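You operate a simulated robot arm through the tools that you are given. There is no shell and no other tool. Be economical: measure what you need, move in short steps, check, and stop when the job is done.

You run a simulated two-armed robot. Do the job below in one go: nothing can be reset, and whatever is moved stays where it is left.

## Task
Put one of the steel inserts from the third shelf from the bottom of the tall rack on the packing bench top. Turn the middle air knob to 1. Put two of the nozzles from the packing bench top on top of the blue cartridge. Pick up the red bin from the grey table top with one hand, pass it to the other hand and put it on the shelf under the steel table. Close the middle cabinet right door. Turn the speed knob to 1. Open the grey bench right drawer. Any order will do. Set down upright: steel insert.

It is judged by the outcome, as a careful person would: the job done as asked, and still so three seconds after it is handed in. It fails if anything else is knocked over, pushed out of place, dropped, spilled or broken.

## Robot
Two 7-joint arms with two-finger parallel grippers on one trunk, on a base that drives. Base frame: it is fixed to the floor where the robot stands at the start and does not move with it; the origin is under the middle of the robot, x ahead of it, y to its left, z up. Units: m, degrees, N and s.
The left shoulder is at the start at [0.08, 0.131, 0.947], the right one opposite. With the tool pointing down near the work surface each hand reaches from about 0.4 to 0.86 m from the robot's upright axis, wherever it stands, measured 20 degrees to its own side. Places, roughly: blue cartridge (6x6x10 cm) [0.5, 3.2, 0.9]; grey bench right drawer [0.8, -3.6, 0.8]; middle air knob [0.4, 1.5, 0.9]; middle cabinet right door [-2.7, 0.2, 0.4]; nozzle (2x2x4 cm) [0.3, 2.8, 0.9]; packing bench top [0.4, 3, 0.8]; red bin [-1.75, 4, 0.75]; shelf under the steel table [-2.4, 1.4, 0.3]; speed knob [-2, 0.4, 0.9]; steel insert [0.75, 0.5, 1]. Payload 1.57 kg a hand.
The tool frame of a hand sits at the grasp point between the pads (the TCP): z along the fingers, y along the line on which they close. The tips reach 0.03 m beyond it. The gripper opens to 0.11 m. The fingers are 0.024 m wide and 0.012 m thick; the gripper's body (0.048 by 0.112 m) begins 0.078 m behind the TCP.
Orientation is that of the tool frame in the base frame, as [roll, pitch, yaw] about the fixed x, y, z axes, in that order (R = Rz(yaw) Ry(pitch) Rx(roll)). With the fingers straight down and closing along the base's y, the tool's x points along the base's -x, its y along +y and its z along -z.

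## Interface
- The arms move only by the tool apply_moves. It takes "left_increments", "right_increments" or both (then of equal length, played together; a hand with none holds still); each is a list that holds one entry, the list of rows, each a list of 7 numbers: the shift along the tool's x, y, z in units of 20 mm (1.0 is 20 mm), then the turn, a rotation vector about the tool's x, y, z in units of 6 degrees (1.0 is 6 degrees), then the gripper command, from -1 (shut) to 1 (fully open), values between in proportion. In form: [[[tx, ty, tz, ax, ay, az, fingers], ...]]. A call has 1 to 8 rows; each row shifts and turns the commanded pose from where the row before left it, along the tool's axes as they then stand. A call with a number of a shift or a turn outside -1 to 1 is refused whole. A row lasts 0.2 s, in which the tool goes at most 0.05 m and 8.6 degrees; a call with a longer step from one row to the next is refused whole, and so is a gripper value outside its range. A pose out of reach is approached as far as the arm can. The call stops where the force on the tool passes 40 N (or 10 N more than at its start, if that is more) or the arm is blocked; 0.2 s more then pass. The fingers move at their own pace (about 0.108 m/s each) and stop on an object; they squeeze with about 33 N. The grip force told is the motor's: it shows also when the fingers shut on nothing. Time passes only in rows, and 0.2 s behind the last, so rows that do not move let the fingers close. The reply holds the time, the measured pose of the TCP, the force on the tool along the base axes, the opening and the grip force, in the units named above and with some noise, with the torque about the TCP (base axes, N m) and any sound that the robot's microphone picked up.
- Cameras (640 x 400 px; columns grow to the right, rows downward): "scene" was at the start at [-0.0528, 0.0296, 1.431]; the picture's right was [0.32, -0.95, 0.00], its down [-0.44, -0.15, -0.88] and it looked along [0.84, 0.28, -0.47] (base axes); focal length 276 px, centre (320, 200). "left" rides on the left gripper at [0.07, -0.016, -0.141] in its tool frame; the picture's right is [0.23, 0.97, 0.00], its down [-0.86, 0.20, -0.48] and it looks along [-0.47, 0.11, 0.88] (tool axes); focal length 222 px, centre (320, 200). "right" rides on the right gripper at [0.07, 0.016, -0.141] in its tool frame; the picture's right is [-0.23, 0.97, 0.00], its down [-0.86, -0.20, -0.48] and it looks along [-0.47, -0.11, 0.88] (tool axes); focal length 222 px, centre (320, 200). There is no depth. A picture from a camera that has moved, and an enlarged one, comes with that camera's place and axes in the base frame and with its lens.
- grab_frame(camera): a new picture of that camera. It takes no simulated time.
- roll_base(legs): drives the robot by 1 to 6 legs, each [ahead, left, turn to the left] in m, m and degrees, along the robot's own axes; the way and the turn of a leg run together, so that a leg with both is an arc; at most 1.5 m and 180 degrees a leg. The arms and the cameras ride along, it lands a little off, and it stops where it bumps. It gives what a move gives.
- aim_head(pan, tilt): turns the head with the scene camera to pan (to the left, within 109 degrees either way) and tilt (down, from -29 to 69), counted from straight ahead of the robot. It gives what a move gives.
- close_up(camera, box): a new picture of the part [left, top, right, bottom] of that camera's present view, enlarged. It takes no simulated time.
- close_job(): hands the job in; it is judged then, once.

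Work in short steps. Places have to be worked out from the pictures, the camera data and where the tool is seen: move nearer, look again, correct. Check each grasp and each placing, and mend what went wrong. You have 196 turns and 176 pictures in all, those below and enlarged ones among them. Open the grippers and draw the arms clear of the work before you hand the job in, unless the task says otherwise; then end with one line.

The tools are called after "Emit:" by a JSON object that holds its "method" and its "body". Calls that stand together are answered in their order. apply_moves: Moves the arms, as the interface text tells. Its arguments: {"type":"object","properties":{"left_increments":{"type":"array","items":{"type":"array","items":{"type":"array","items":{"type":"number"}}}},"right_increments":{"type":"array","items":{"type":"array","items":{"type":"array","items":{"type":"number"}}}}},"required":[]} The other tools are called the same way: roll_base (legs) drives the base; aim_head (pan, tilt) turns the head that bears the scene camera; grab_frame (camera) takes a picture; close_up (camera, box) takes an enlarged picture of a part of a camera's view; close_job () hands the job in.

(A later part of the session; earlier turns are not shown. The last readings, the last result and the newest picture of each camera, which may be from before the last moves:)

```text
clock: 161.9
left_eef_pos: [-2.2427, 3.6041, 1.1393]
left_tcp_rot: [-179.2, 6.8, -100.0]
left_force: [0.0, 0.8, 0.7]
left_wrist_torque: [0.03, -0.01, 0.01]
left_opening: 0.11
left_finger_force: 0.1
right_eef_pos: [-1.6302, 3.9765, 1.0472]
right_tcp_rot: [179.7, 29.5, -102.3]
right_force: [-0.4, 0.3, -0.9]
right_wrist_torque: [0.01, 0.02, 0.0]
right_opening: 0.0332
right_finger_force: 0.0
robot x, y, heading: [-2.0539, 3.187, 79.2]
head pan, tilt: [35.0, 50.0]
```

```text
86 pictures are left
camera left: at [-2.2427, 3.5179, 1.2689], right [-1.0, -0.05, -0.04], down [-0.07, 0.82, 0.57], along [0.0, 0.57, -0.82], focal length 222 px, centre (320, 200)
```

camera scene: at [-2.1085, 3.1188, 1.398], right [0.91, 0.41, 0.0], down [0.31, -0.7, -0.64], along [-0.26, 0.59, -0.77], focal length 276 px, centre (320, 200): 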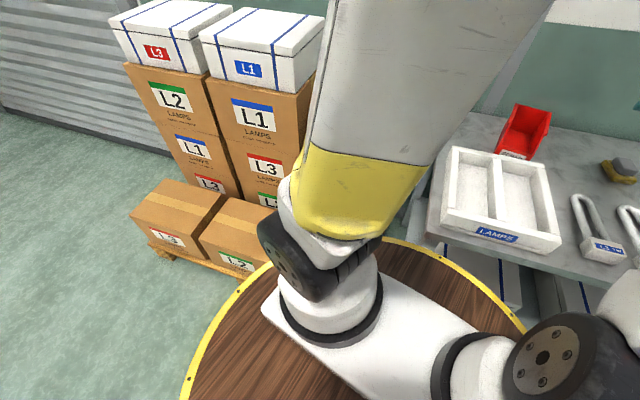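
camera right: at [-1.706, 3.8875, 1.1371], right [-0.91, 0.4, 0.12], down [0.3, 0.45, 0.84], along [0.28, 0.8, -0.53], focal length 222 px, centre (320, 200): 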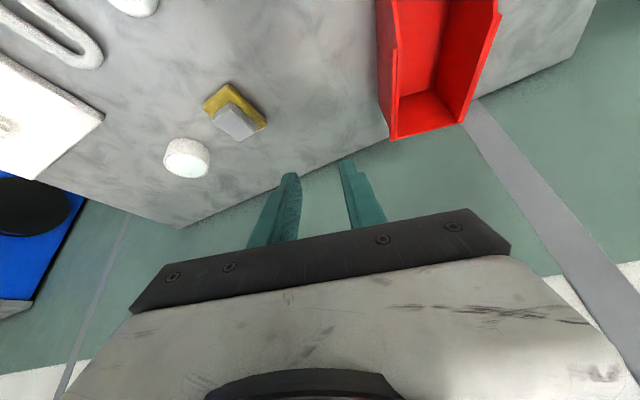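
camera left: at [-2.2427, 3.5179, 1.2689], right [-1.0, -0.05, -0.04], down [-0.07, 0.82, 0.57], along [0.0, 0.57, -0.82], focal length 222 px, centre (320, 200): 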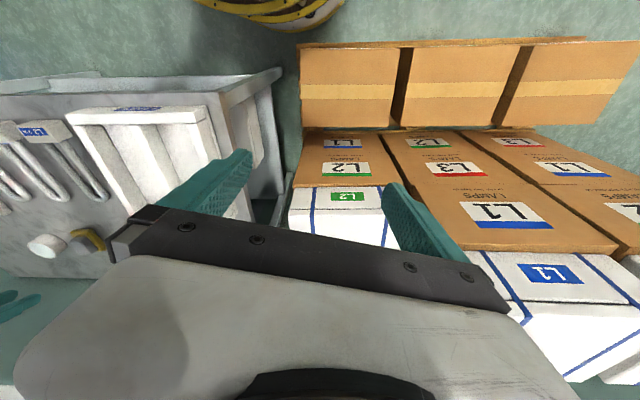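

The robot touched the pallet corner near [-2.12, 3.52]; the boxes still look orderly. Better to pick with the left hand from further right: I drive there and extend the left arm in free space.

Emit:
{"method": "roll_base", "body": {"legs": [[-0.15, 0, 0], [0.03, -0.4, 0]]}}

Emit:
{"method": "apply_moves", "body": {"left_increments": [[[-1, 0, 0.2, 0, 0, 0, 1], [-1, 0, 0.2, 0, 0, 0, 1], [-1, 0, 0.2, 0, 0, 0, 1], [-1, 0, 0.2, 0, 0, 0, 1], [-1, 0, 0.2, 0, 0, 0, 1], [-1, 0, 0.2, 0, 0, 0, 1], [-1, 0, 0.2, 0, 0, 0, 1], [-1, 0, 0.2, 0, 0, 0, 1]]]}}

Emit:
{"method": "apply_moves", "body": {"left_increments": [[[-1, 0, 0.3, 0, -1, 0, 1], [-1, 0, 0.4, 0, -1, 0, 1], [-0.9, 0, 0.5, 0, -1, 0, 1], [-0.9, 0, 0.6, 0, -1, 0, 1], [-0.8, 0, 0.6, 0, 0, 0, 1], [-0.8, 0, 0.6, 0, 0, 0, 1], [-0.8, 0, 0.6, 0, 0, 0, 1], [-0.8, 0, 0.6, 0, 0, 0, 1]]]}}

Emit:
{"method": "aim_head", "body": {"pan": 5, "tilt": 30}}

Emit:
{"method": "grab_frame", "body": {"camera": "scene"}}

Emit:
{"method": "grab_frame", "body": {"camera": "left"}}

```text
clock: 165.3
left_eef_pos: [-1.8747, 3.4142, 1.1382]
left_tcp_rot: [-179.2, 6.8, -99.9]
left_force: [0.0, 0.2, 0.1]
left_wrist_torque: [0.02, 0.01, -0.02]
left_opening: 0.1101
left_finger_force: 0.2
right_eef_pos: [-1.2632, 3.7876, 1.0476]
right_tcp_rot: [179.6, 29.5, -102.2]
right_force: [-0.5, 0.4, -0.2]
right_wrist_torque: [0.0, 0.0, -0.01]
right_opening: 0.0328
right_finger_force: 0.0
robot x, y, heading: [-1.686, 2.9941, 79.1]
head pan, tilt: [35.0, 50.0]
```

```text
clock: 167.1
left_eef_pos: [-1.847, 3.5739, 1.1242]
left_tcp_rot: [-179.2, 6.8, -100.0]
left_force: [-0.3, -0.4, -0.1]
left_wrist_torque: [0.04, -0.02, -0.01]
left_opening: 0.1098
left_finger_force: 0.0
right_eef_pos: [-1.2629, 3.7873, 1.0482]
right_tcp_rot: [179.7, 29.5, -102.1]
right_force: [0.5, -1.6, 1.1]
right_wrist_torque: [0.0, -0.01, -0.05]
right_opening: 0.033
right_finger_force: 0.1
robot x, y, heading: [-1.6817, 2.9963, 79.4]
head pan, tilt: [35.0, 50.0]
```

```text
clock: 168.9
left_eef_pos: [-1.8301, 3.6659, 1.1091]
left_tcp_rot: [-179.0, 30.9, -99.5]
left_force: [-0.1, -0.2, -0.8]
left_wrist_torque: [0.0, -0.02, 0.03]
left_opening: 0.1097
left_finger_force: 0.1
left hand out of reach, approached as far as the arm can: row 5, 6, 7, 8
right_eef_pos: [-1.2617, 3.7871, 1.0471]
right_tcp_rot: [179.7, 29.5, -102.1]
right_force: [-0.6, 0.5, 0.1]
right_wrist_torque: [0.02, 0.01, -0.03]
right_opening: 0.0333
right_finger_force: 0.1
robot x, y, heading: [-1.686, 2.9965, 79.6]
head pan, tilt: [35.0, 50.0]
```

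```text
clock: 169.9
left_eef_pos: [-1.831, 3.6658, 1.1095]
left_tcp_rot: [-179.0, 30.8, -99.6]
left_force: [0.4, -0.1, 0.5]
left_wrist_torque: [0.02, 0.01, -0.02]
left_opening: 0.11
left_finger_force: 0.0
right_eef_pos: [-1.2626, 3.787, 1.0472]
right_tcp_rot: [179.8, 29.5, -102.0]
right_force: [-0.8, 0.1, 0.8]
right_wrist_torque: [0.04, -0.01, 0.03]
right_opening: 0.0332
right_finger_force: 0.0
robot x, y, heading: [-1.6842, 2.9962, 79.4]
head pan, tilt: [5.0, 30.0]
```

```text
85 pictures are left
camera scene: at [-1.6989, 2.9488, 1.4275], right [1.0, -0.1, 0.0], down [-0.05, -0.5, -0.87], along [0.08, 0.86, -0.5], focal length 276 px, centre (320, 200)
```

scene: 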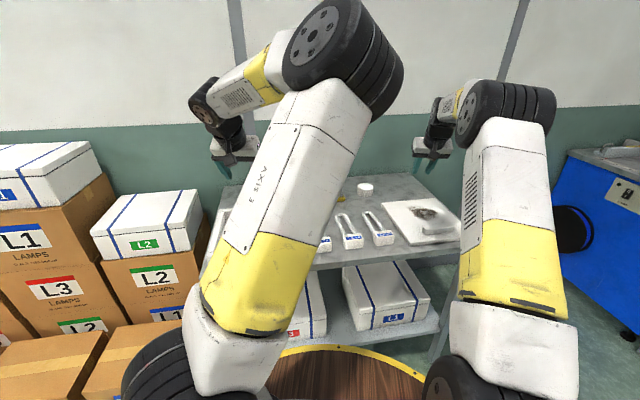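

```text
84 pictures are left
camera left: at [-1.8373, 3.5336, 1.1945], right [-0.99, -0.02, -0.13], down [-0.12, 0.52, 0.85], along [0.05, 0.85, -0.52], focal length 222 px, centre (320, 200)
```

left: 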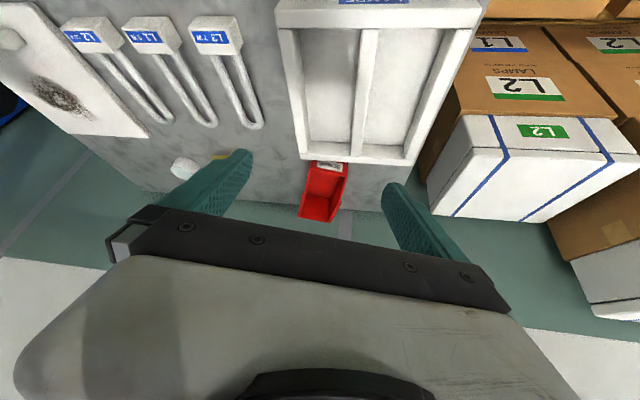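

The left arm's limit came with the tilt. I turn its fingers back to nearly straight down and try extending forward that way.

Emit:
{"method": "apply_moves", "body": {"left_increments": [[[0, 0, 0, 0, 1, 0, 1], [0, 0, 0, 0, 1, 0, 1], [0, 0, 0, 0, 1, 0, 1], [-0.5, 0, 0, 0, 1, 0, 1], [-1, 0, 0, 0, 1, 0, 1], [-1, 0, 0.2, 0, 0, 0, 1], [-1, 0, 0.2, 0, 0, 0, 1], [-1, 0, 0.2, 0, 0, 0, 1]]]}}

Emit:
{"method": "apply_moves", "body": {"left_increments": [[[-1, 0, 0.5, 0, 0, 0, 1], [-1, 0, 0.5, 0, 0, 0, 1], [-1, 0, 0.5, 0, 0, 0, 1], [-1, 0, 0.5, 0, 0, 0, 1], [-0.5, 0, 1, 0, 0, 0, 1], [0, 0, 1, 0, 0, 0, 1], [0, 0, 1, 0, 0, 0, 1]]]}}

Emit:
{"method": "grab_frame", "body": {"camera": "scene"}}

```text
clock: 171.7
left_eef_pos: [-1.7826, 3.654, 1.1994]
left_tcp_rot: [-179.3, 16.1, -100.1]
left_force: [0.4, 1.0, -0.2]
left_wrist_torque: [0.02, 0.02, 0.02]
left_opening: 0.1101
left_finger_force: 0.1
left hand out of reach, approached as far as the arm can: row 1, 2, 3, 4, 5, 6, 7, 8
right_eef_pos: [-1.2624, 3.7871, 1.0478]
right_tcp_rot: [179.7, 29.5, -102.0]
right_force: [-0.1, 0.0, 0.1]
right_wrist_torque: [0.02, -0.02, 0.0]
right_opening: 0.0329
right_finger_force: 0.1
robot x, y, heading: [-1.6822, 2.9977, 79.4]
head pan, tilt: [5.0, 30.0]
```

```text
clock: 173.3
left_eef_pos: [-1.7617, 3.6685, 1.1952]
left_tcp_rot: [-179.4, 16.4, -99.9]
left_force: [-0.3, -0.1, 0.2]
left_wrist_torque: [-0.01, -0.07, -0.01]
left_opening: 0.1101
left_finger_force: 0.1
left hand out of reach, approached as far as the arm can: row 1, 2, 3, 4, 5, 6, 7
right_eef_pos: [-1.2638, 3.788, 1.0473]
right_tcp_rot: [179.8, 29.5, -102.1]
right_force: [-0.4, -0.3, 0.3]
right_wrist_torque: [-0.01, -0.04, -0.05]
right_opening: 0.033
right_finger_force: 0.0
robot x, y, heading: [-1.6849, 2.9945, 79.5]
head pan, tilt: [5.0, 30.0]
```

```text
83 pictures are left
camera scene: at [-1.6991, 2.9486, 1.4275], right [1.0, -0.1, 0.0], down [-0.05, -0.5, -0.87], along [0.08, 0.86, -0.5], focal length 276 px, centre (320, 200)
```

scene: 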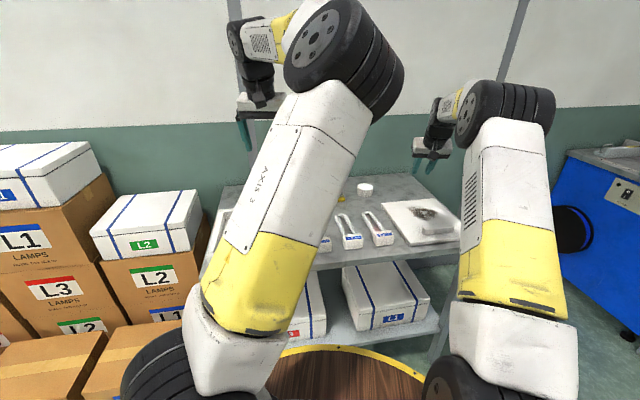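

The elbow-in posture is at its limits. I repeat the finger-to-right roll here (it swings the elbow out), farther from the body this time.

Emit:
{"method": "apply_moves", "body": {"left_increments": [[[0.5, 0, 0, 1, 0, 0, 1], [0.5, 0, 0, 1, 0, 0, 1], [0.5, 0, 0, 1, 0, 0, 1], [0.5, 0, 0, 1, 0, 0, 1], [0.5, 0, 0, 1, 0, 0, 1], [0.5, 0, 0, 1, 0, 0, 1], [0, 0, 0, 1, 0, 0, 1], [0, 0, 0, 1, 0, 0, 1]]]}}

Emit:
{"method": "apply_moves", "body": {"left_increments": [[[0, 0, 0, 1, 0, 0, 1], [0, 0, 0, 1, 0, 0, 1], [0, 0, 0, 1, 0, 0, 1], [0, 0, 0, 1, 0, 0, 1], [0, 0, 0, 1, 0, 0, 1], [0, 0, 0, 1, 0, 0, 1], [0, 0, 0, 1, 0, 0, 1], [0, 0, 0, 1, 0, 0, 1]]]}}

Emit:
{"method": "grab_frame", "body": {"camera": "scene"}}

```text
clock: 175.1
left_eef_pos: [-1.6724, 3.5765, 1.263]
left_tcp_rot: [-134.2, 16.1, -100.0]
left_force: [-0.1, 0.8, 0.0]
left_wrist_torque: [0.01, 0.03, -0.05]
left_opening: 0.11
left_finger_force: 0.1
left hand out of reach, approached as far as the arm can: row 1, 2, 3, 4, 5, 6, 7, 8
right_eef_pos: [-1.2622, 3.7881, 1.0474]
right_tcp_rot: [179.7, 29.4, -102.2]
right_force: [0.1, 0.1, -1.1]
right_wrist_torque: [-0.02, 0.0, 0.02]
right_opening: 0.033
right_finger_force: 0.1
robot x, y, heading: [-1.6816, 2.996, 79.1]
head pan, tilt: [5.0, 30.0]
```

```text
clock: 176.9
left_eef_pos: [-1.6033, 3.4661, 1.3017]
left_tcp_rot: [-86.4, 16.3, -99.9]
left_force: [-0.5, -0.3, 0.0]
left_wrist_torque: [0.0, 0.0, -0.03]
left_opening: 0.1097
left_finger_force: 0.1
left hand out of reach, approached as far as the arm can: row 1, 2, 3, 4, 5, 6, 7, 8
right_eef_pos: [-1.2627, 3.7876, 1.0465]
right_tcp_rot: [179.7, 29.6, -102.2]
right_force: [0.9, 0.6, 0.2]
right_wrist_torque: [-0.01, 0.02, 0.01]
right_opening: 0.033
right_finger_force: 0.1
robot x, y, heading: [-1.6838, 2.9981, 79.6]
head pan, tilt: [5.0, 30.0]
```

```text
82 pictures are left
camera scene: at [-1.6988, 2.9489, 1.4275], right [1.0, -0.1, 0.0], down [-0.05, -0.5, -0.87], along [0.08, 0.86, -0.5], focal length 276 px, centre (320, 200)
```

scene: 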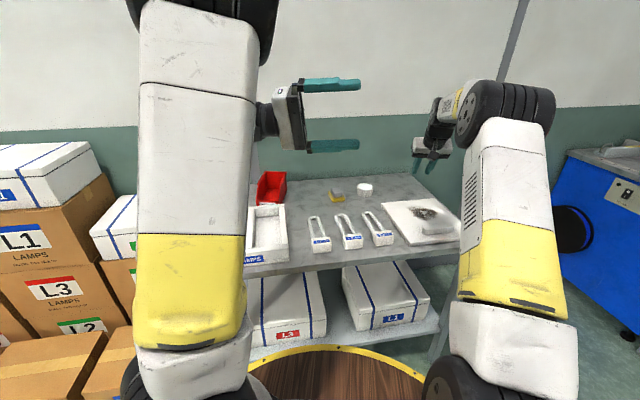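

The elbow is now out to the left. Instead of rolling straight back, I rotate the hand about a diagonal axis so that the fingers end pointing forward.

Emit:
{"method": "apply_moves", "body": {"left_increments": [[[0, 0, 0, -0.577, -0.577, 0.577, 1], [0, 0, 0, -0.577, -0.577, 0.577, 1], [0, 0, 0, -0.577, -0.577, 0.577, 1], [0, 0, 0, -0.577, -0.577, 0.577, 1], [0, 0, 0, -0.577, -0.577, 0.577, 1], [0, 0, 0, -0.577, -0.577, 0.577, 1], [0, 0, 0, -0.577, -0.577, 0.577, 1], [0, 0, 0, -0.577, -0.577, 0.577, 1]]]}}

Emit:
{"method": "apply_moves", "body": {"left_increments": [[[0, 0, 0, -0.577, -0.577, 0.577, 1], [0, 0, 0, -0.577, -0.577, 0.577, 1], [0, 0, 0, -0.577, -0.577, 0.577, 1], [0, 0, 0, -0.577, -0.577, 0.577, 1], [0, 0, 0, -0.577, -0.577, 0.577, 1], [0, 0, 0, -0.577, -0.577, 0.577, 1], [0, 0, 0, -0.577, -0.577, 0.577, 1], [0, 0, 0, -0.577, -0.577, 0.577, 1]]]}}

Emit:
{"method": "grab_frame", "body": {"camera": "scene"}}

```text
clock: 178.7
left_eef_pos: [-1.6033, 3.4675, 1.3025]
left_tcp_rot: [-98.8, 45.7, -69.6]
left_force: [0.2, 0.5, 0.2]
left_wrist_torque: [0.0, 0.0, 0.0]
left_opening: 0.11
left_finger_force: 0.1
right_eef_pos: [-1.2632, 3.7878, 1.0479]
right_tcp_rot: [179.8, 29.5, -102.2]
right_force: [0.1, 1.1, 0.4]
right_wrist_torque: [-0.02, 0.0, 0.0]
right_opening: 0.0329
right_finger_force: 0.1
robot x, y, heading: [-1.6815, 2.9912, 79.1]
head pan, tilt: [5.0, 30.0]
```

```text
clock: 180.4
left_eef_pos: [-1.6073, 3.5113, 1.2751]
left_tcp_rot: [-96.3, 64.8, -35.1]
left_force: [0.1, -0.6, -0.4]
left_wrist_torque: [-0.02, -0.02, 0.0]
left_opening: 0.11
left_finger_force: 0.1
left hand out of reach, approached as far as the arm can: row 5, 6, 7, 8
right_eef_pos: [-1.2633, 3.7872, 1.0489]
right_tcp_rot: [179.7, 29.4, -102.1]
right_force: [-0.4, 0.0, -0.4]
right_wrist_torque: [0.0, -0.05, 0.01]
right_opening: 0.0328
right_finger_force: 0.1
robot x, y, heading: [-1.6844, 2.9966, 79.3]
head pan, tilt: [5.0, 30.0]
stopped in row 8 (left hand): the arm was blocked; the commanded pose is now the measured one
```

```text
81 pictures are left
camera scene: at [-1.7114, 2.9499, 1.4318], right [1.0, 0.04, 0.0], down [0.02, -0.46, -0.89], along [-0.04, 0.89, -0.46], focal length 276 px, centre (320, 200)
```

scene: 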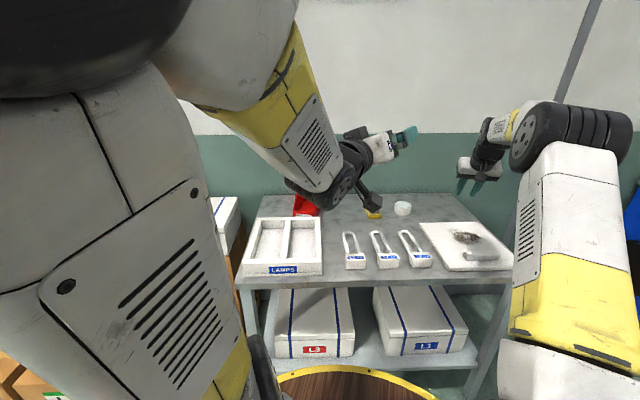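

The elbow is out left now, though it brushes the head; I move the hand forward, left and down to free it.

Emit:
{"method": "apply_moves", "body": {"left_increments": [[[0.55, 1, 0.57, 0, 0, 0, 1], [0.55, 1, 0.57, 0, 0, 0, 1], [0.55, 1, 0.57, 0, 0, 0, 1], [0.55, 1, 0.57, 0, 0, 0, 1], [0.55, 1, 0.57, 0, 0, 0, 1], [0.55, 1, 0.57, 0, 0, 0, 1], [0.55, 1, 0.57, 0, 0, 0, 1], [0.55, 1, 0.57, 0, 0, 0, 1]]]}}

Emit:
{"method": "grab_frame", "body": {"camera": "scene"}}

```text
clock: 182.2
left_eef_pos: [-1.6561, 3.6381, 1.1264]
left_tcp_rot: [-96.0, 65.2, -35.0]
left_force: [0.1, -0.5, 0.1]
left_wrist_torque: [-0.01, 0.01, 0.03]
left_opening: 0.1102
left_finger_force: 0.1
left hand out of reach, approached as far as the arm can: row 2
right_eef_pos: [-1.2626, 3.7869, 1.0474]
right_tcp_rot: [179.7, 29.5, -102.1]
right_force: [0.2, -0.4, -0.5]
right_wrist_torque: [0.02, 0.02, 0.0]
right_opening: 0.0331
right_finger_force: 0.0
robot x, y, heading: [-1.6838, 2.9942, 79.6]
head pan, tilt: [5.0, 30.0]
```

```text
80 pictures are left
camera scene: at [-1.6988, 2.9484, 1.4275], right [1.0, -0.1, 0.0], down [-0.05, -0.5, -0.87], along [0.08, 0.86, -0.5], focal length 276 px, centre (320, 200)
```

scene: 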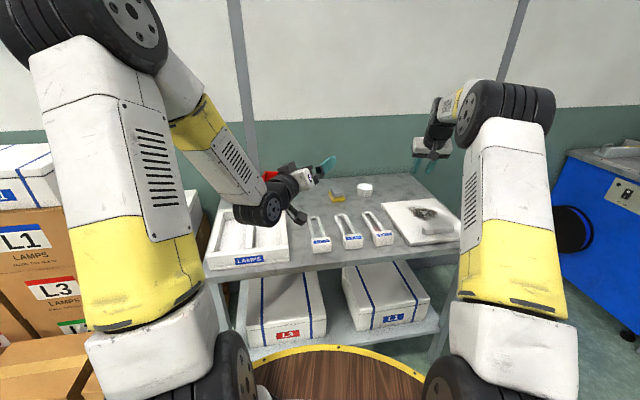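

The left arm is well posed. I finish its orientation: fingers ahead-down at 35° tilt, closing sideways, aligned with the bin.

Emit:
{"method": "apply_moves", "body": {"left_increments": [[[0, 0, 0, -0.493, 0.834, 0.246, 1], [0, 0, 0, -0.493, 0.834, 0.246, 1], [0, 0, 0, -0.493, 0.834, 0.246, 1], [0, 0, 0, -0.493, 0.834, 0.246, 1], [0, 0, 0, -0.493, 0.834, 0.246, 1], [0, 0, 0, -0.493, 0.834, 0.246, 1], [0, 0, 0, -0.493, 0.834, 0.246, 1], [0, 0, 0, -0.493, 0.834, 0.246, 1]]]}}

Emit:
{"method": "apply_moves", "body": {"left_increments": [[[0, 0, 0, -0.493, 0.834, 0.246, 1], [0, 0, 0, -0.197, 0.334, 0.1, 1], [0, 0, 0, 0, 0, 0, 1]]]}}

Emit:
{"method": "grab_frame", "body": {"camera": "scene"}}

```text
clock: 184.0
left_eef_pos: [-1.665, 3.6408, 1.1208]
left_tcp_rot: [-174.3, 41.8, -97.3]
left_force: [10.8, -3.0, 2.5]
left_wrist_torque: [0.1, 0.81, 0.74]
left_opening: 0.11
left_finger_force: 0.1
left hand out of reach, approached as far as the arm can: row 7
right_eef_pos: [-1.2639, 3.7886, 1.049]
right_tcp_rot: [179.7, 29.6, -102.0]
right_force: [-2.7, 1.8, 0.6]
right_wrist_torque: [-0.1, -0.15, -0.12]
right_opening: 0.0331
right_finger_force: 0.1
robot x, y, heading: [-1.6835, 2.998, 79.2]
head pan, tilt: [5.0, 30.0]
```

```text
clock: 184.8
left_eef_pos: [-1.6582, 3.6383, 1.1226]
left_tcp_rot: [179.4, 35.3, -101.1]
left_force: [0.7, -0.6, -0.3]
left_wrist_torque: [0.0, 0.0, 0.0]
left_opening: 0.1102
left_finger_force: 0.1
right_eef_pos: [-1.2623, 3.7875, 1.0482]
right_tcp_rot: [179.8, 29.5, -102.2]
right_force: [0.1, -0.3, 0.6]
right_wrist_torque: [0.01, 0.04, -0.04]
right_opening: 0.0332
right_finger_force: 0.0
robot x, y, heading: [-1.6842, 2.9934, 79.5]
head pan, tilt: [5.0, 30.0]
```

```text
79 pictures are left
camera scene: at [-1.6988, 2.9487, 1.4275], right [1.0, -0.1, 0.0], down [-0.05, -0.5, -0.87], along [0.08, 0.86, -0.5], focal length 276 px, centre (320, 200)
```

scene: 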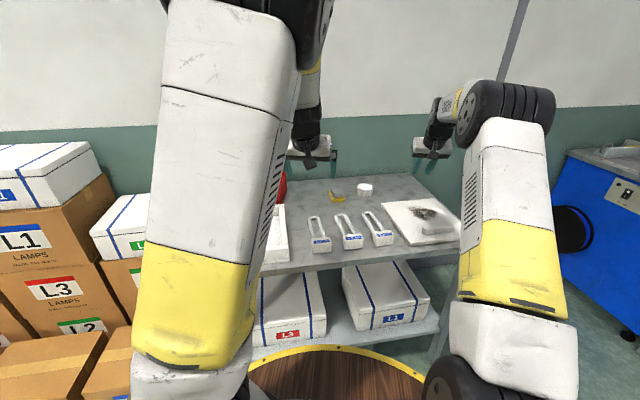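

Orientation reached (tilt 35°, yaw aligned). I extend the left hand forward and left to test reach.

Emit:
{"method": "apply_moves", "body": {"left_increments": [[[-0.816, 0.5, 0.578, 0, 0, 0, 1], [-0.816, 0.5, 0.578, 0, 0, 0, 1], [-0.816, 0.5, 0.578, 0, 0, 0, 1], [-0.816, 0.5, 0.578, 0, 0, 0, 1], [-0.816, 0.5, 0.578, 0, 0, 0, 1], [-0.816, 0.5, 0.578, 0, 0, 0, 1], [-0.816, 0.5, 0.578, 0, 0, 0, 1], [-0.816, 0.5, 0.578, 0, 0, 0, 1]]]}}

Emit:
{"method": "grab_frame", "body": {"camera": "scene"}}

```text
clock: 186.6
left_eef_pos: [-1.7054, 3.8114, 1.1224]
left_tcp_rot: [179.5, 35.2, -101.2]
left_force: [-0.5, -0.1, 0.0]
left_wrist_torque: [0.0, -0.01, 0.01]
left_opening: 0.1097
left_finger_force: 0.1
right_eef_pos: [-1.2631, 3.7876, 1.0485]
right_tcp_rot: [179.7, 29.6, -102.0]
right_force: [-0.7, -0.8, -0.7]
right_wrist_torque: [0.01, 0.01, -0.01]
right_opening: 0.0329
right_finger_force: 0.1
robot x, y, heading: [-1.6814, 2.9982, 79.5]
head pan, tilt: [5.0, 30.0]
```

```text
78 pictures are left
camera scene: at [-1.6988, 2.9486, 1.4275], right [1.0, -0.1, 0.0], down [-0.05, -0.5, -0.87], along [0.08, 0.86, -0.5], focal length 276 px, centre (320, 200)
```

scene: 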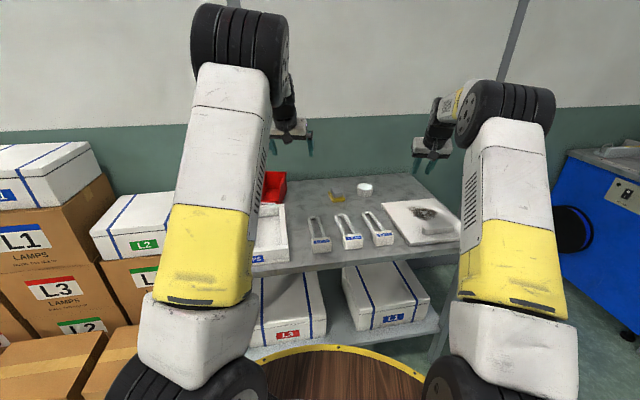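

The left arm now mirrors the right. I drive toward the bin so the left hand comes near its left wall.

Emit:
{"method": "roll_base", "body": {"legs": [[0.22, 0.2, 0]]}}

Emit:
{"method": "grab_frame", "body": {"camera": "left"}}

```text
clock: 188.6
left_eef_pos: [-1.8642, 4.0651, 1.1239]
left_tcp_rot: [179.5, 35.3, -101.2]
left_force: [0.9, -0.2, -0.2]
left_wrist_torque: [-0.03, 0.01, -0.01]
left_opening: 0.1099
left_finger_force: 0.0
right_eef_pos: [-1.4213, 4.0425, 1.048]
right_tcp_rot: [179.7, 29.5, -101.9]
right_force: [0.3, 0.1, -0.6]
right_wrist_torque: [0.01, 0.0, -0.01]
right_opening: 0.0329
right_finger_force: 0.0
robot x, y, heading: [-1.8462, 3.2492, 79.5]
head pan, tilt: [5.0, 30.0]
```

```text
77 pictures are left
camera left: at [-1.874, 3.9255, 1.1968], right [-0.99, 0.0, -0.12], down [-0.11, 0.45, 0.89], along [0.06, 0.89, -0.45], focal length 222 px, centre (320, 200)
```

left: 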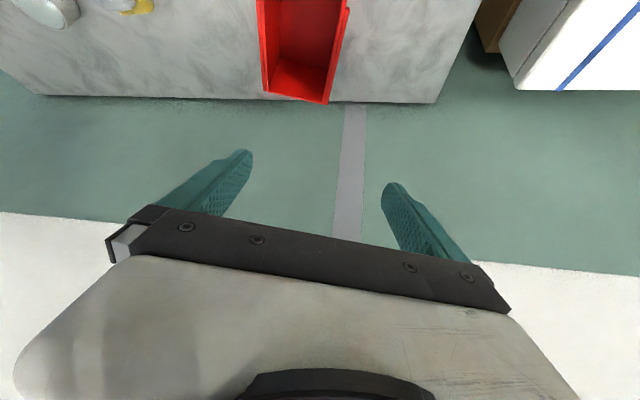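

Left wall back corner at about [-1.846, 4.176]. I descend two thirds toward the wall with the gripper half open and re-check.

Emit:
{"method": "apply_moves", "body": {"left_increments": [[[0.36, 0, 0.96, 0, 0, 0, 0.1], [0.36, 0, 0.96, 0, 0, 0, 0.1], [0.36, 0, 0.96, 0, 0, 0, 0.1], [0.36, 0, 0.96, 0, 0, 0, 0.1], [0.36, 0, 0.96, 0, 0, 0, 0.1], [0.36, 0, 0.96, 0, 0, 0, 0.1], [0.36, 0, 0.96, 0, 0, 0, 0.1], [0.36, 0, 0.96, 0, 0, 0, 0.1]]]}}

Emit:
{"method": "grab_frame", "body": {"camera": "left"}}

```text
clock: 190.4
left_eef_pos: [-1.8593, 4.106, 0.9644]
left_tcp_rot: [179.6, 35.3, -101.1]
left_force: [0.4, -1.3, -0.3]
left_wrist_torque: [-0.02, 0.02, -0.05]
left_opening: 0.0605
left_finger_force: 0.1
right_eef_pos: [-1.4228, 4.0415, 1.0469]
right_tcp_rot: [179.8, 29.5, -102.0]
right_force: [-0.1, 0.0, 0.3]
right_wrist_torque: [0.04, 0.0, 0.01]
right_opening: 0.033
right_finger_force: 0.0
robot x, y, heading: [-1.8427, 3.2503, 79.2]
head pan, tilt: [5.0, 30.0]
```

```text
76 pictures are left
camera left: at [-1.8675, 3.9664, 1.0379], right [-0.99, 0.0, -0.12], down [-0.11, 0.45, 0.89], along [0.06, 0.89, -0.45], focal length 222 px, centre (320, 200)
```

left: 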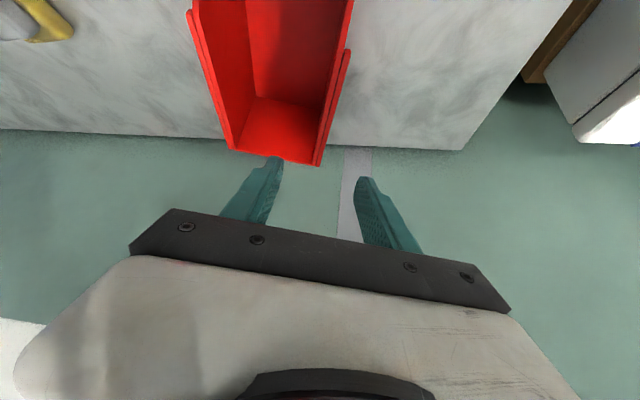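

Consistent. I descend the rest, straddling the wall, and close.

Emit:
{"method": "apply_moves", "body": {"left_increments": [[[0.346, -0.02, 0.956, 0, 0, 0, 0.1], [0.346, -0.02, 0.956, 0, 0, 0, 0.1], [0.346, -0.02, 0.956, 0, 0, 0, 0.1], [0.346, -0.02, 0.956, 0, 0, 0, 0.1], [0.346, -0.02, 0.956, 0, 0, 0, 0.1], [0, 0, 0, 0, 0, 0, 0.1], [0, 0, 0, 0, 0, 0, 0.1]]]}}

Emit:
{"method": "grab_frame", "body": {"camera": "left"}}

```text
clock: 192.0
left_eef_pos: [-1.852, 4.131, 0.8673]
left_tcp_rot: [179.4, 35.2, -101.1]
left_force: [0.1, -0.1, 0.9]
left_wrist_torque: [0.01, 0.0, 0.02]
left_opening: 0.0607
left_finger_force: 0.0
right_eef_pos: [-1.423, 4.0422, 1.0469]
right_tcp_rot: [179.9, 29.5, -102.0]
right_force: [1.1, -0.1, -1.1]
right_wrist_torque: [0.01, 0.01, 0.0]
right_opening: 0.033
right_finger_force: 0.0
robot x, y, heading: [-1.8391, 3.2487, 79.4]
head pan, tilt: [5.0, 30.0]
```

```text
75 pictures are left
camera left: at [-1.861, 3.9923, 0.9403], right [-0.99, 0.0, -0.12], down [-0.11, 0.45, 0.89], along [0.06, 0.89, -0.45], focal length 222 px, centre (320, 200)
```

left: 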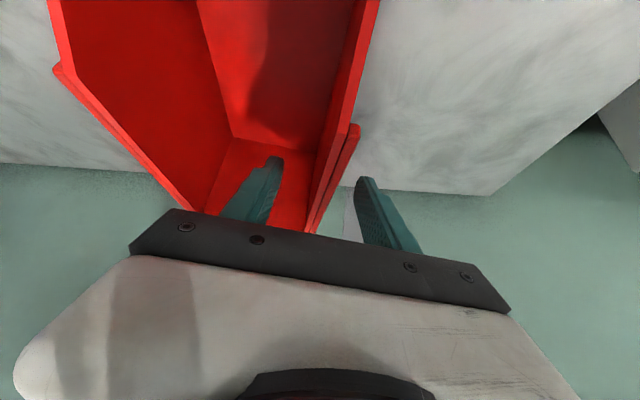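

The wall is between the fingers. I close and lift 3 cm to check.

Emit:
{"method": "apply_moves", "body": {"left_increments": [[[0, 0, 0, 0, 0, 0, -1], [0, 0, 0, 0, 0, 0, -1], [0, 0, 0, 0, 0, 0, -1], [0, 0, 0, 0, 0, 0, -1], [-0.29, 0, -0.41, 0, 0, 0, -1], [-0.29, 0, -0.41, 0, 0, 0, -1], [-0.29, 0, -0.41, 0, 0, 0, -1], [0, 0, 0, 0, 0, 0, -1]]]}}

Emit:
{"method": "grab_frame", "body": {"camera": "left"}}

```text
clock: 193.8
left_eef_pos: [-1.8524, 4.1305, 0.8957]
left_tcp_rot: [179.5, 35.3, -101.1]
left_force: [1.1, -0.5, -1.5]
left_wrist_torque: [0.02, 0.1, -0.02]
left_opening: 0.0037
left_finger_force: 24.9
right_eef_pos: [-1.4226, 4.0428, 1.0482]
right_tcp_rot: [179.8, 29.5, -102.0]
right_force: [0.4, -0.2, 1.0]
right_wrist_torque: [0.02, -0.01, 0.02]
right_opening: 0.0328
right_finger_force: 0.0
robot x, y, heading: [-1.8429, 3.2515, 79.5]
head pan, tilt: [5.0, 30.0]
```

```text
74 pictures are left
camera left: at [-1.8608, 3.9923, 0.9703], right [-0.99, 0.0, -0.12], down [-0.11, 0.45, 0.89], along [0.06, 0.89, -0.45], focal length 222 px, centre (320, 200)
```

left: 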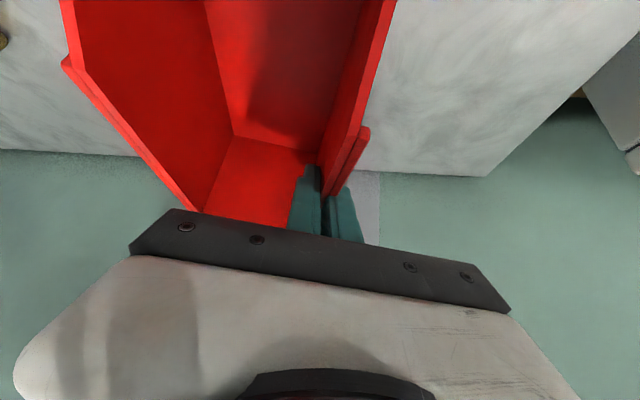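

The bin is held (wall 3.7 mm). I lift 12 cm more and back away from the table.

Emit:
{"method": "apply_moves", "body": {"left_increments": [[[-0.578, 0, -0.816, 0, 0, 0, -1], [-0.578, 0, -0.816, 0, 0, 0, -1], [-0.578, 0, -0.816, 0, 0, 0, -1], [-0.578, 0, -0.816, 0, 0, 0, -1], [-0.578, 0, -0.816, 0, 0, 0, -1], [-0.578, 0, -0.816, 0, 0, 0, -1], [-0.578, 0, -0.816, 0, 0, 0, -1], [0, 0, 0, 0, 0, 0, -1]]]}}

Emit:
{"method": "roll_base", "body": {"legs": [[-0.7, -0.1, 0]]}}

Emit:
{"method": "grab_frame", "body": {"camera": "scene"}}

```text
clock: 195.6
left_eef_pos: [-1.851, 4.1314, 1.0375]
left_tcp_rot: [179.6, 35.2, -101.1]
left_force: [-0.4, -0.1, -2.0]
left_wrist_torque: [0.06, 0.1, -0.02]
left_opening: 0.0041
left_finger_force: 24.8
right_eef_pos: [-1.4217, 4.0419, 1.0487]
right_tcp_rot: [179.9, 29.5, -102.0]
right_force: [-1.0, -0.6, -0.4]
right_wrist_torque: [0.0, -0.02, -0.02]
right_opening: 0.0332
right_finger_force: 0.0
robot x, y, heading: [-1.84, 3.2488, 79.5]
head pan, tilt: [5.0, 30.0]
```

```text
clock: 199.5
left_eef_pos: [-1.8804, 3.4282, 1.0371]
left_tcp_rot: [179.5, 35.1, -101.0]
left_force: [-0.1, 0.3, -2.4]
left_wrist_torque: [0.07, 0.08, 0.01]
left_opening: 0.0038
left_finger_force: 24.7
right_eef_pos: [-1.4516, 3.3386, 1.0478]
right_tcp_rot: [179.8, 29.5, -101.8]
right_force: [0.3, -1.1, 0.2]
right_wrist_torque: [-0.03, 0.02, 0.03]
right_opening: 0.0333
right_finger_force: 0.0
robot x, y, heading: [-1.8683, 2.541, 79.7]
head pan, tilt: [5.0, 30.0]
```

```text
73 pictures are left
camera scene: at [-1.8855, 2.498, 1.4275], right [1.0, -0.09, 0.0], down [-0.05, -0.5, -0.87], along [0.08, 0.86, -0.5], focal length 276 px, centre (320, 200)
```

scene: 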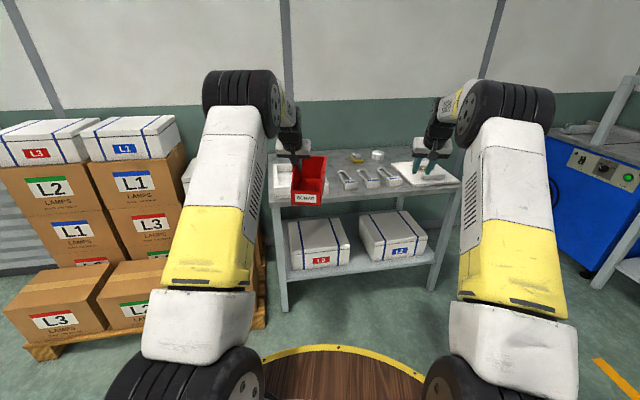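

Now the handover. I bring the left hand (with the bin) nearer the centre, and tilt the right hand to 65° while drawing it back.

Emit:
{"method": "apply_moves", "body": {"left_increments": [[[0.76, -0.71, -0.535, 0, 0, 0, -1], [0.76, -0.71, -0.535, 0, 0, 0, -1], [0.76, -0.71, -0.535, 0, 0, 0, -1], [0.76, -0.71, -0.535, 0, 0, 0, -1], [0.76, -0.71, -0.535, 0, 0, 0, -1], [0.76, -0.71, -0.535, 0, 0, 0, -1], [0.76, -0.71, -0.535, 0, 0, 0, -1], [0, 0, 0, 0, 0, 0, -1]]], "right_increments": [[[0.87, 0, -0.49, 0, -1, 0, 0.1], [0.81, 0, -0.58, 0, -1, 0, 0.1], [0.75, 0, -0.66, 0, -1, 0, 0.1], [0.675, 0, -0.737, 0, -1, 0, 0.1], [0.595, 0, -0.804, 0, -1, 0, 0.1], [0.507, 0, -0.862, 0, -1, 0, 0.1], [0.415, 0, -0.91, 0, 0, 0, 0.1], [0.415, 0, -0.91, 0, 0, 0, 0.1]]]}}

Emit:
{"method": "grab_frame", "body": {"camera": "scene"}}

```text
clock: 201.3
left_eef_pos: [-1.8069, 3.2812, 1.0341]
left_tcp_rot: [179.5, 35.3, -101.0]
left_force: [-0.2, 0.8, -1.3]
left_wrist_torque: [0.06, 0.1, 0.02]
left_opening: 0.0037
left_finger_force: 24.5
right_eef_pos: [-1.4864, 3.1821, 1.0469]
right_tcp_rot: [179.6, 65.5, -102.2]
right_force: [0.4, 0.2, -0.5]
right_wrist_torque: [0.0, 0.0, -0.01]
right_opening: 0.0605
right_finger_force: 0.1
robot x, y, heading: [-1.872, 2.5418, 79.6]
head pan, tilt: [5.0, 30.0]
```

```text
72 pictures are left
camera scene: at [-1.8854, 2.498, 1.4275], right [1.0, -0.09, 0.0], down [-0.05, -0.5, -0.87], along [0.08, 0.86, -0.5], focal length 276 px, centre (320, 200)
```

scene: 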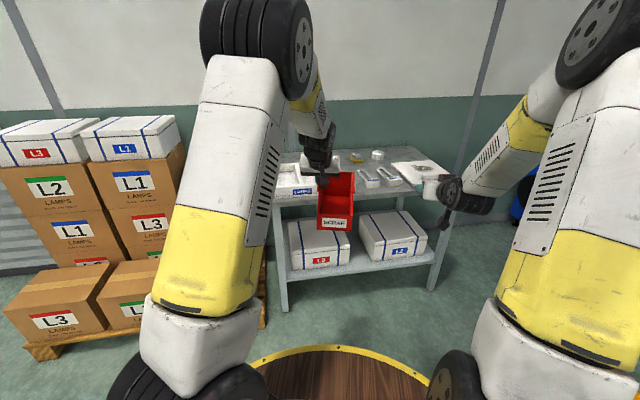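

The right hand must come about 23 cm left and 10 cm back to be behind the bin's right wall. I move there in two steps.

Emit:
{"method": "apply_moves", "body": {"right_increments": [[[0.28, 0.6, -0.9, 0, 0, 0, 0.1], [0.28, 0.6, -0.9, 0, 0, 0, 0.1], [0.28, 0.8, -0.9, 0, 0, 0, 0.1], [0.1, 1, -0.5, 0, 0, 0, 0.1], [0.05, 1, -0.5, 0, 0, 0, 0.1], [0.05, 1, -0.5, 0, 0, 0, 0.1], [0.05, 1, -0.5, 0, 0, 0, 0.1], [0.05, 1, -0.45, 0, 0, 0, 0.1]]]}}

Emit:
{"method": "grab_frame", "body": {"camera": "right"}}

Emit:
{"method": "grab_frame", "body": {"camera": "scene"}}

```text
clock: 203.1
left_eef_pos: [-1.8059, 3.2804, 1.0354]
left_tcp_rot: [179.5, 35.2, -101.1]
left_force: [-0.4, -0.1, -1.0]
left_wrist_torque: [0.08, 0.06, 0.0]
left_opening: 0.004
left_finger_force: 24.5
right_eef_pos: [-1.6426, 3.1093, 1.0704]
right_tcp_rot: [179.5, 65.5, -102.2]
right_force: [0.3, -0.8, 0.7]
right_wrist_torque: [0.01, -0.03, 0.0]
right_opening: 0.0606
right_finger_force: 0.0
robot x, y, heading: [-1.872, 2.5453, 79.3]
head pan, tilt: [5.0, 30.0]
```

```text
71 pictures are left
camera right: at [-1.6913, 2.9569, 1.0664], right [-0.93, 0.29, 0.21], down [0.18, -0.12, 0.98], along [0.31, 0.95, 0.06], focal length 222 px, centre (320, 200)
```

right: 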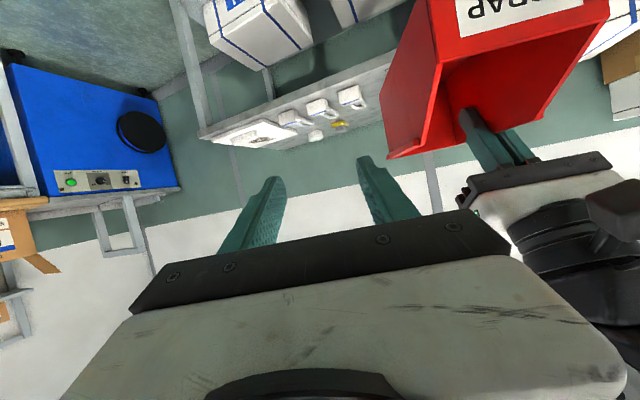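

```text
70 pictures are left
camera scene: at [-1.8853, 2.4979, 1.4275], right [1.0, -0.09, 0.0], down [-0.05, -0.5, -0.87], along [0.08, 0.86, -0.5], focal length 276 px, centre (320, 200)
```

scene: 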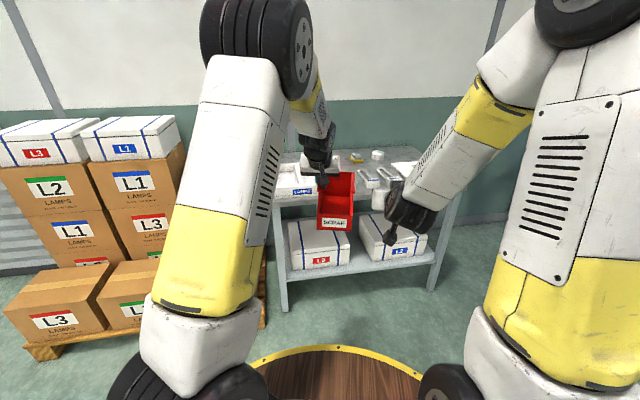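

The bin's right wall is located consistently. I shift left 9.4 cm, then advance half the way along the fingers.

Emit:
{"method": "apply_moves", "body": {"right_increments": [[[0, 0.944, 0, 0, 0, 0, 0.1], [0, 0.944, 0, 0, 0, 0, 0.1], [0, 0.944, 0, 0, 0, 0, 0.1], [0, 0.944, 0, 0, 0, 0, 0.1], [0, 0.944, 0, 0, 0, 0, 0.1], [0, 0, 0.87, 0, 0, 0, 0.1], [0, 0, 0.87, 0, 0, 0, 0.1], [0, 0, 0.87, 0, 0, 0, 0.1]]]}}

Emit:
{"method": "grab_frame", "body": {"camera": "right"}}

Emit:
{"method": "grab_frame", "body": {"camera": "scene"}}

```text
clock: 204.9
left_eef_pos: [-1.806, 3.2798, 1.0362]
left_tcp_rot: [179.5, 35.2, -101.1]
left_force: [0.1, -0.3, -1.0]
left_wrist_torque: [0.08, 0.05, -0.02]
left_opening: 0.0036
left_finger_force: 25.2
right_eef_pos: [-1.726, 3.1749, 1.0494]
right_tcp_rot: [179.4, 65.5, -102.2]
right_force: [0.5, 0.3, -0.2]
right_wrist_torque: [0.04, 0.04, -0.01]
right_opening: 0.0605
right_finger_force: 0.0
robot x, y, heading: [-1.8689, 2.5418, 79.5]
head pan, tilt: [5.0, 30.0]
```

```text
69 pictures are left
camera right: at [-1.7746, 3.0232, 1.0442], right [-0.93, 0.29, 0.21], down [0.18, -0.12, 0.98], along [0.31, 0.95, 0.06], focal length 222 px, centre (320, 200)
```

right: 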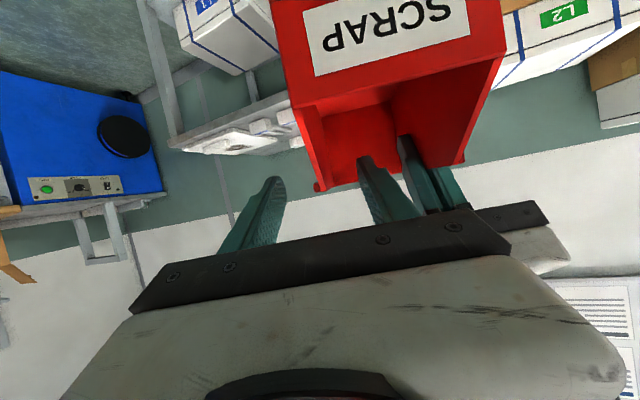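

```text
68 pictures are left
camera scene: at [-1.8855, 2.4976, 1.4275], right [1.0, -0.09, 0.0], down [-0.05, -0.5, -0.87], along [0.08, 0.86, -0.5], focal length 276 px, centre (320, 200)
```

scene: 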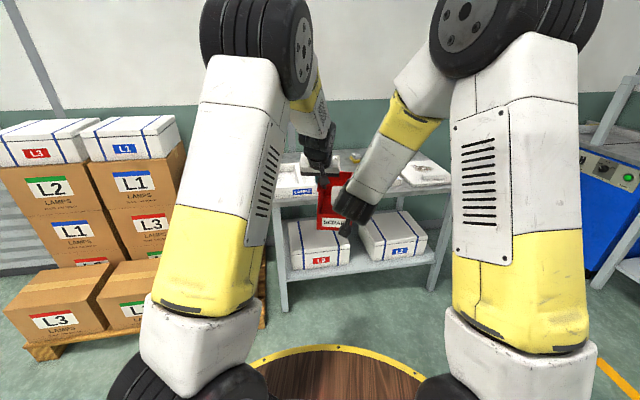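

The wall is centred between the right fingers. I advance the remaining 7 cm.

Emit:
{"method": "apply_moves", "body": {"right_increments": [[[0, 0, 0.87, 0, 0, 0, 0.1], [0, 0, 0.87, 0, 0, 0, 0.1], [0, 0, 0.87, 0, 0, 0, 0.1], [0, 0, 0.8, 0, 0, 0, 0.1], [0, 0, 0, 0, 0, 0, 0.1]]]}}

Emit:
{"method": "grab_frame", "body": {"camera": "right"}}

```text
clock: 206.1
left_eef_pos: [-1.8056, 3.2806, 1.0356]
left_tcp_rot: [179.5, 35.2, -101.0]
left_force: [0.3, 0.0, -2.1]
left_wrist_torque: [0.05, 0.07, 0.01]
left_opening: 0.0036
left_finger_force: 24.7
right_eef_pos: [-1.7131, 3.2358, 1.0192]
right_tcp_rot: [179.5, 65.5, -102.3]
right_force: [-0.1, -0.4, 1.0]
right_wrist_torque: [-0.02, -0.01, 0.01]
right_opening: 0.0606
right_finger_force: 0.1
robot x, y, heading: [-1.8676, 2.5449, 79.6]
head pan, tilt: [5.0, 30.0]
```

```text
67 pictures are left
camera right: at [-1.761, 3.0837, 1.0155], right [-0.93, 0.29, 0.21], down [0.18, -0.12, 0.98], along [0.31, 0.95, 0.06], focal length 222 px, centre (320, 200)
```

right: 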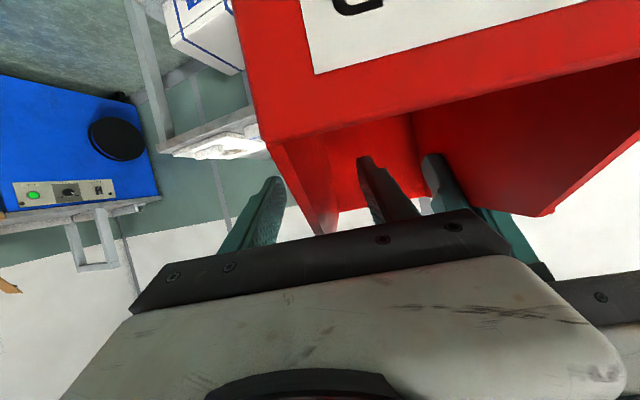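

The wall is between the fingers. I close the right gripper, holding the left.

Emit:
{"method": "apply_moves", "body": {"right_increments": [[[0, 0, 0, 0, 0, 0, -1], [0, 0, 0, 0, 0, 0, -1], [0, 0, 0, 0, 0, 0, -1], [0, 0, 0, 0, 0, 0, -1]]]}}

Emit:
{"method": "grab_frame", "body": {"camera": "right"}}

```text
clock: 207.1
left_eef_pos: [-1.8036, 3.2811, 1.036]
left_tcp_rot: [179.6, 35.3, -101.1]
left_force: [13.9, 4.9, -6.0]
left_wrist_torque: [0.11, -0.22, -0.42]
left_opening: 0.0035
left_finger_force: 24.9
right_eef_pos: [-1.7151, 3.2352, 1.0203]
right_tcp_rot: [179.4, 65.6, -102.1]
right_force: [-14.8, -4.7, 3.4]
right_wrist_torque: [0.18, 0.47, 1.45]
right_opening: 0.0041
right_finger_force: 24.8
robot x, y, heading: [-1.8675, 2.5444, 79.5]
head pan, tilt: [5.0, 30.0]
```

```text
66 pictures are left
camera right: at [-1.7628, 3.0834, 1.0159], right [-0.93, 0.29, 0.21], down [0.18, -0.12, 0.98], along [0.31, 0.95, 0.06], focal length 222 px, centre (320, 200)
```

right: 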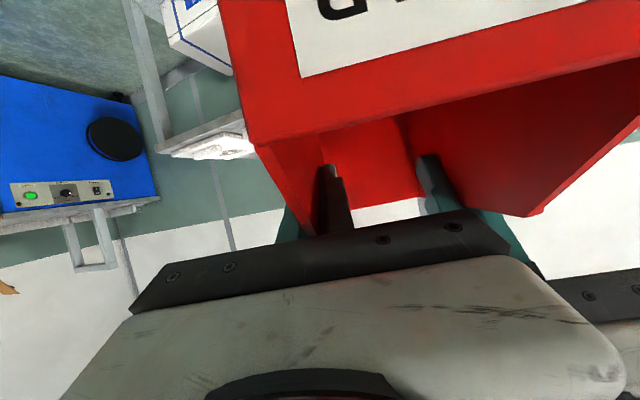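

Both hands hold the bin. I open the left hand and withdraw it up and to the left.

Emit:
{"method": "apply_moves", "body": {"left_increments": [[[0, 0, 0, 0, 0, 0, -0.4], [0, 0, 0, 0, 0, 0, -0.4], [0, 0, 0, 0, 0, 0, -0.4], [-0.3, 0, -0.9, 0, 0, 0, -0.4], [-0.3, 0, -0.9, 0, 0, 0, -0.4], [-0.3, 0, -0.9, 0, 0, 0, -0.4], [-0.3, 0.5, -0.9, 0, 0, 0, -0.4], [-0.3, 1, -0.6, 0, 0, 0, -0.4]]]}}

Emit:
{"method": "grab_frame", "body": {"camera": "scene"}}

```text
clock: 208.9
left_eef_pos: [-1.8393, 3.2634, 1.1217]
left_tcp_rot: [179.5, 35.3, -101.1]
left_force: [0.6, -0.3, 0.0]
left_wrist_torque: [-0.04, 0.0, 0.02]
left_opening: 0.0331
left_finger_force: 0.1
right_eef_pos: [-1.7126, 3.2356, 1.0204]
right_tcp_rot: [179.4, 65.5, -102.3]
right_force: [0.2, -0.1, -0.7]
right_wrist_torque: [-0.02, -0.04, -0.01]
right_opening: 0.0037
right_finger_force: 24.8
robot x, y, heading: [-1.8703, 2.5447, 79.3]
head pan, tilt: [5.0, 30.0]
```

```text
65 pictures are left
camera scene: at [-1.8852, 2.4979, 1.4275], right [1.0, -0.09, 0.0], down [-0.05, -0.5, -0.87], along [0.08, 0.86, -0.5], focal length 276 px, centre (320, 200)
```

scene: 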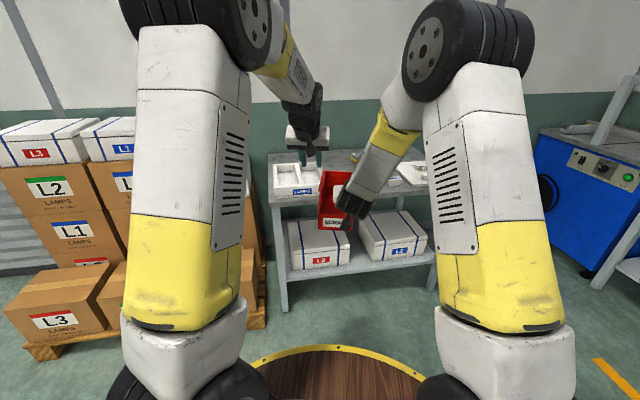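

The bin is now in the right hand. I turn the robot to face the steel table (toward -y).

Emit:
{"method": "roll_base", "body": {"legs": [[0.0, -0.1, 0], [0, 0, -169]]}}

Emit:
{"method": "aim_head", "body": {"pan": 10, "tilt": 30}}

Emit:
{"method": "grab_frame", "body": {"camera": "scene"}}

```text
clock: 217.0
left_eef_pos: [-1.6672, 1.8153, 1.1218]
left_tcp_rot: [179.5, 35.3, 89.7]
left_force: [1.1, 0.0, -0.5]
left_wrist_torque: [0.02, 0.02, 0.03]
left_opening: 0.033
left_finger_force: 0.1
right_eef_pos: [-1.7984, 1.8178, 1.0207]
right_tcp_rot: [179.5, 65.5, 88.3]
right_force: [0.0, 0.1, 0.9]
right_wrist_torque: [0.0, 0.07, 0.01]
right_opening: 0.0038
right_finger_force: 24.5
robot x, y, heading: [-1.7743, 2.5255, -89.7]
head pan, tilt: [5.0, 30.0]
```

```text
clock: 217.6
left_eef_pos: [-1.6685, 1.8168, 1.1213]
left_tcp_rot: [179.4, 35.2, 89.6]
left_force: [0.3, 0.5, 0.2]
left_wrist_torque: [-0.02, -0.01, 0.0]
left_opening: 0.0331
left_finger_force: 0.0
right_eef_pos: [-1.798, 1.8194, 1.02]
right_tcp_rot: [179.5, 65.5, 88.3]
right_force: [0.2, -0.3, -0.5]
right_wrist_torque: [0.0, 0.08, 0.01]
right_opening: 0.0037
right_finger_force: 24.5
robot x, y, heading: [-1.769, 2.5281, -89.7]
head pan, tilt: [10.0, 30.0]
```

```text
64 pictures are left
camera scene: at [-1.7547, 2.5776, 1.4275], right [-0.98, -0.18, 0.0], down [-0.09, 0.49, -0.87], along [0.15, -0.85, -0.5], focal length 276 px, centre (320, 200)
```

scene: 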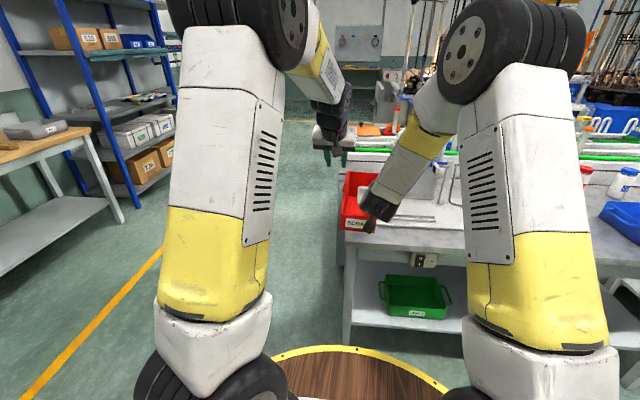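

The steel table's lower shelf holds a green bin around x -2.05; there may be free space farther right. I back up, strafe right, and look at the shelf.

Emit:
{"method": "roll_base", "body": {"legs": [[-0.35, 0, 0], [0, -0.65, 0]]}}

Emit:
{"method": "aim_head", "body": {"pan": 0, "tilt": 35}}

Emit:
{"method": "grab_frame", "body": {"camera": "scene"}}

```text
clock: 223.1
left_eef_pos: [-2.3212, 2.1701, 1.122]
left_tcp_rot: [179.6, 35.1, 89.2]
left_force: [0.6, 0.6, -0.2]
left_wrist_torque: [0.0, 0.0, 0.0]
left_opening: 0.033
left_finger_force: 0.1
right_eef_pos: [-2.451, 2.1732, 1.0197]
right_tcp_rot: [179.5, 65.4, 88.1]
right_force: [-0.2, 0.2, 0.2]
right_wrist_torque: [0.0, 0.08, 0.0]
right_opening: 0.0037
right_finger_force: 24.7
robot x, y, heading: [-2.4214, 2.877, -90.0]
head pan, tilt: [10.0, 30.0]
```

```text
clock: 223.8
left_eef_pos: [-2.3219, 2.1697, 1.121]
left_tcp_rot: [179.5, 35.3, 89.3]
left_force: [-0.5, 0.6, 0.7]
left_wrist_torque: [-0.02, 0.01, 0.01]
left_opening: 0.0332
left_finger_force: 0.1
right_eef_pos: [-2.4512, 2.1732, 1.0199]
right_tcp_rot: [179.5, 65.6, 88.1]
right_force: [0.2, -0.2, 0.6]
right_wrist_torque: [-0.02, 0.06, -0.03]
right_opening: 0.0038
right_finger_force: 24.8
robot x, y, heading: [-2.4167, 2.8831, -90.3]
head pan, tilt: [0.0, 35.0]
```

```text
63 pictures are left
camera scene: at [-2.4208, 2.9328, 1.4197], right [-1.0, 0.0, 0.0], down [0.0, 0.57, -0.82], along [0.0, -0.82, -0.57], focal length 276 px, centre (320, 200)
```

scene: 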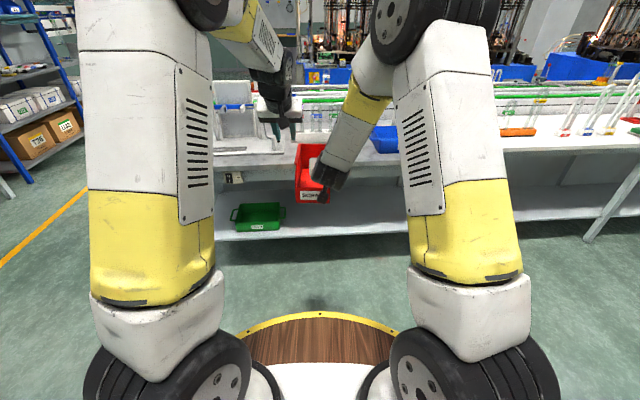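

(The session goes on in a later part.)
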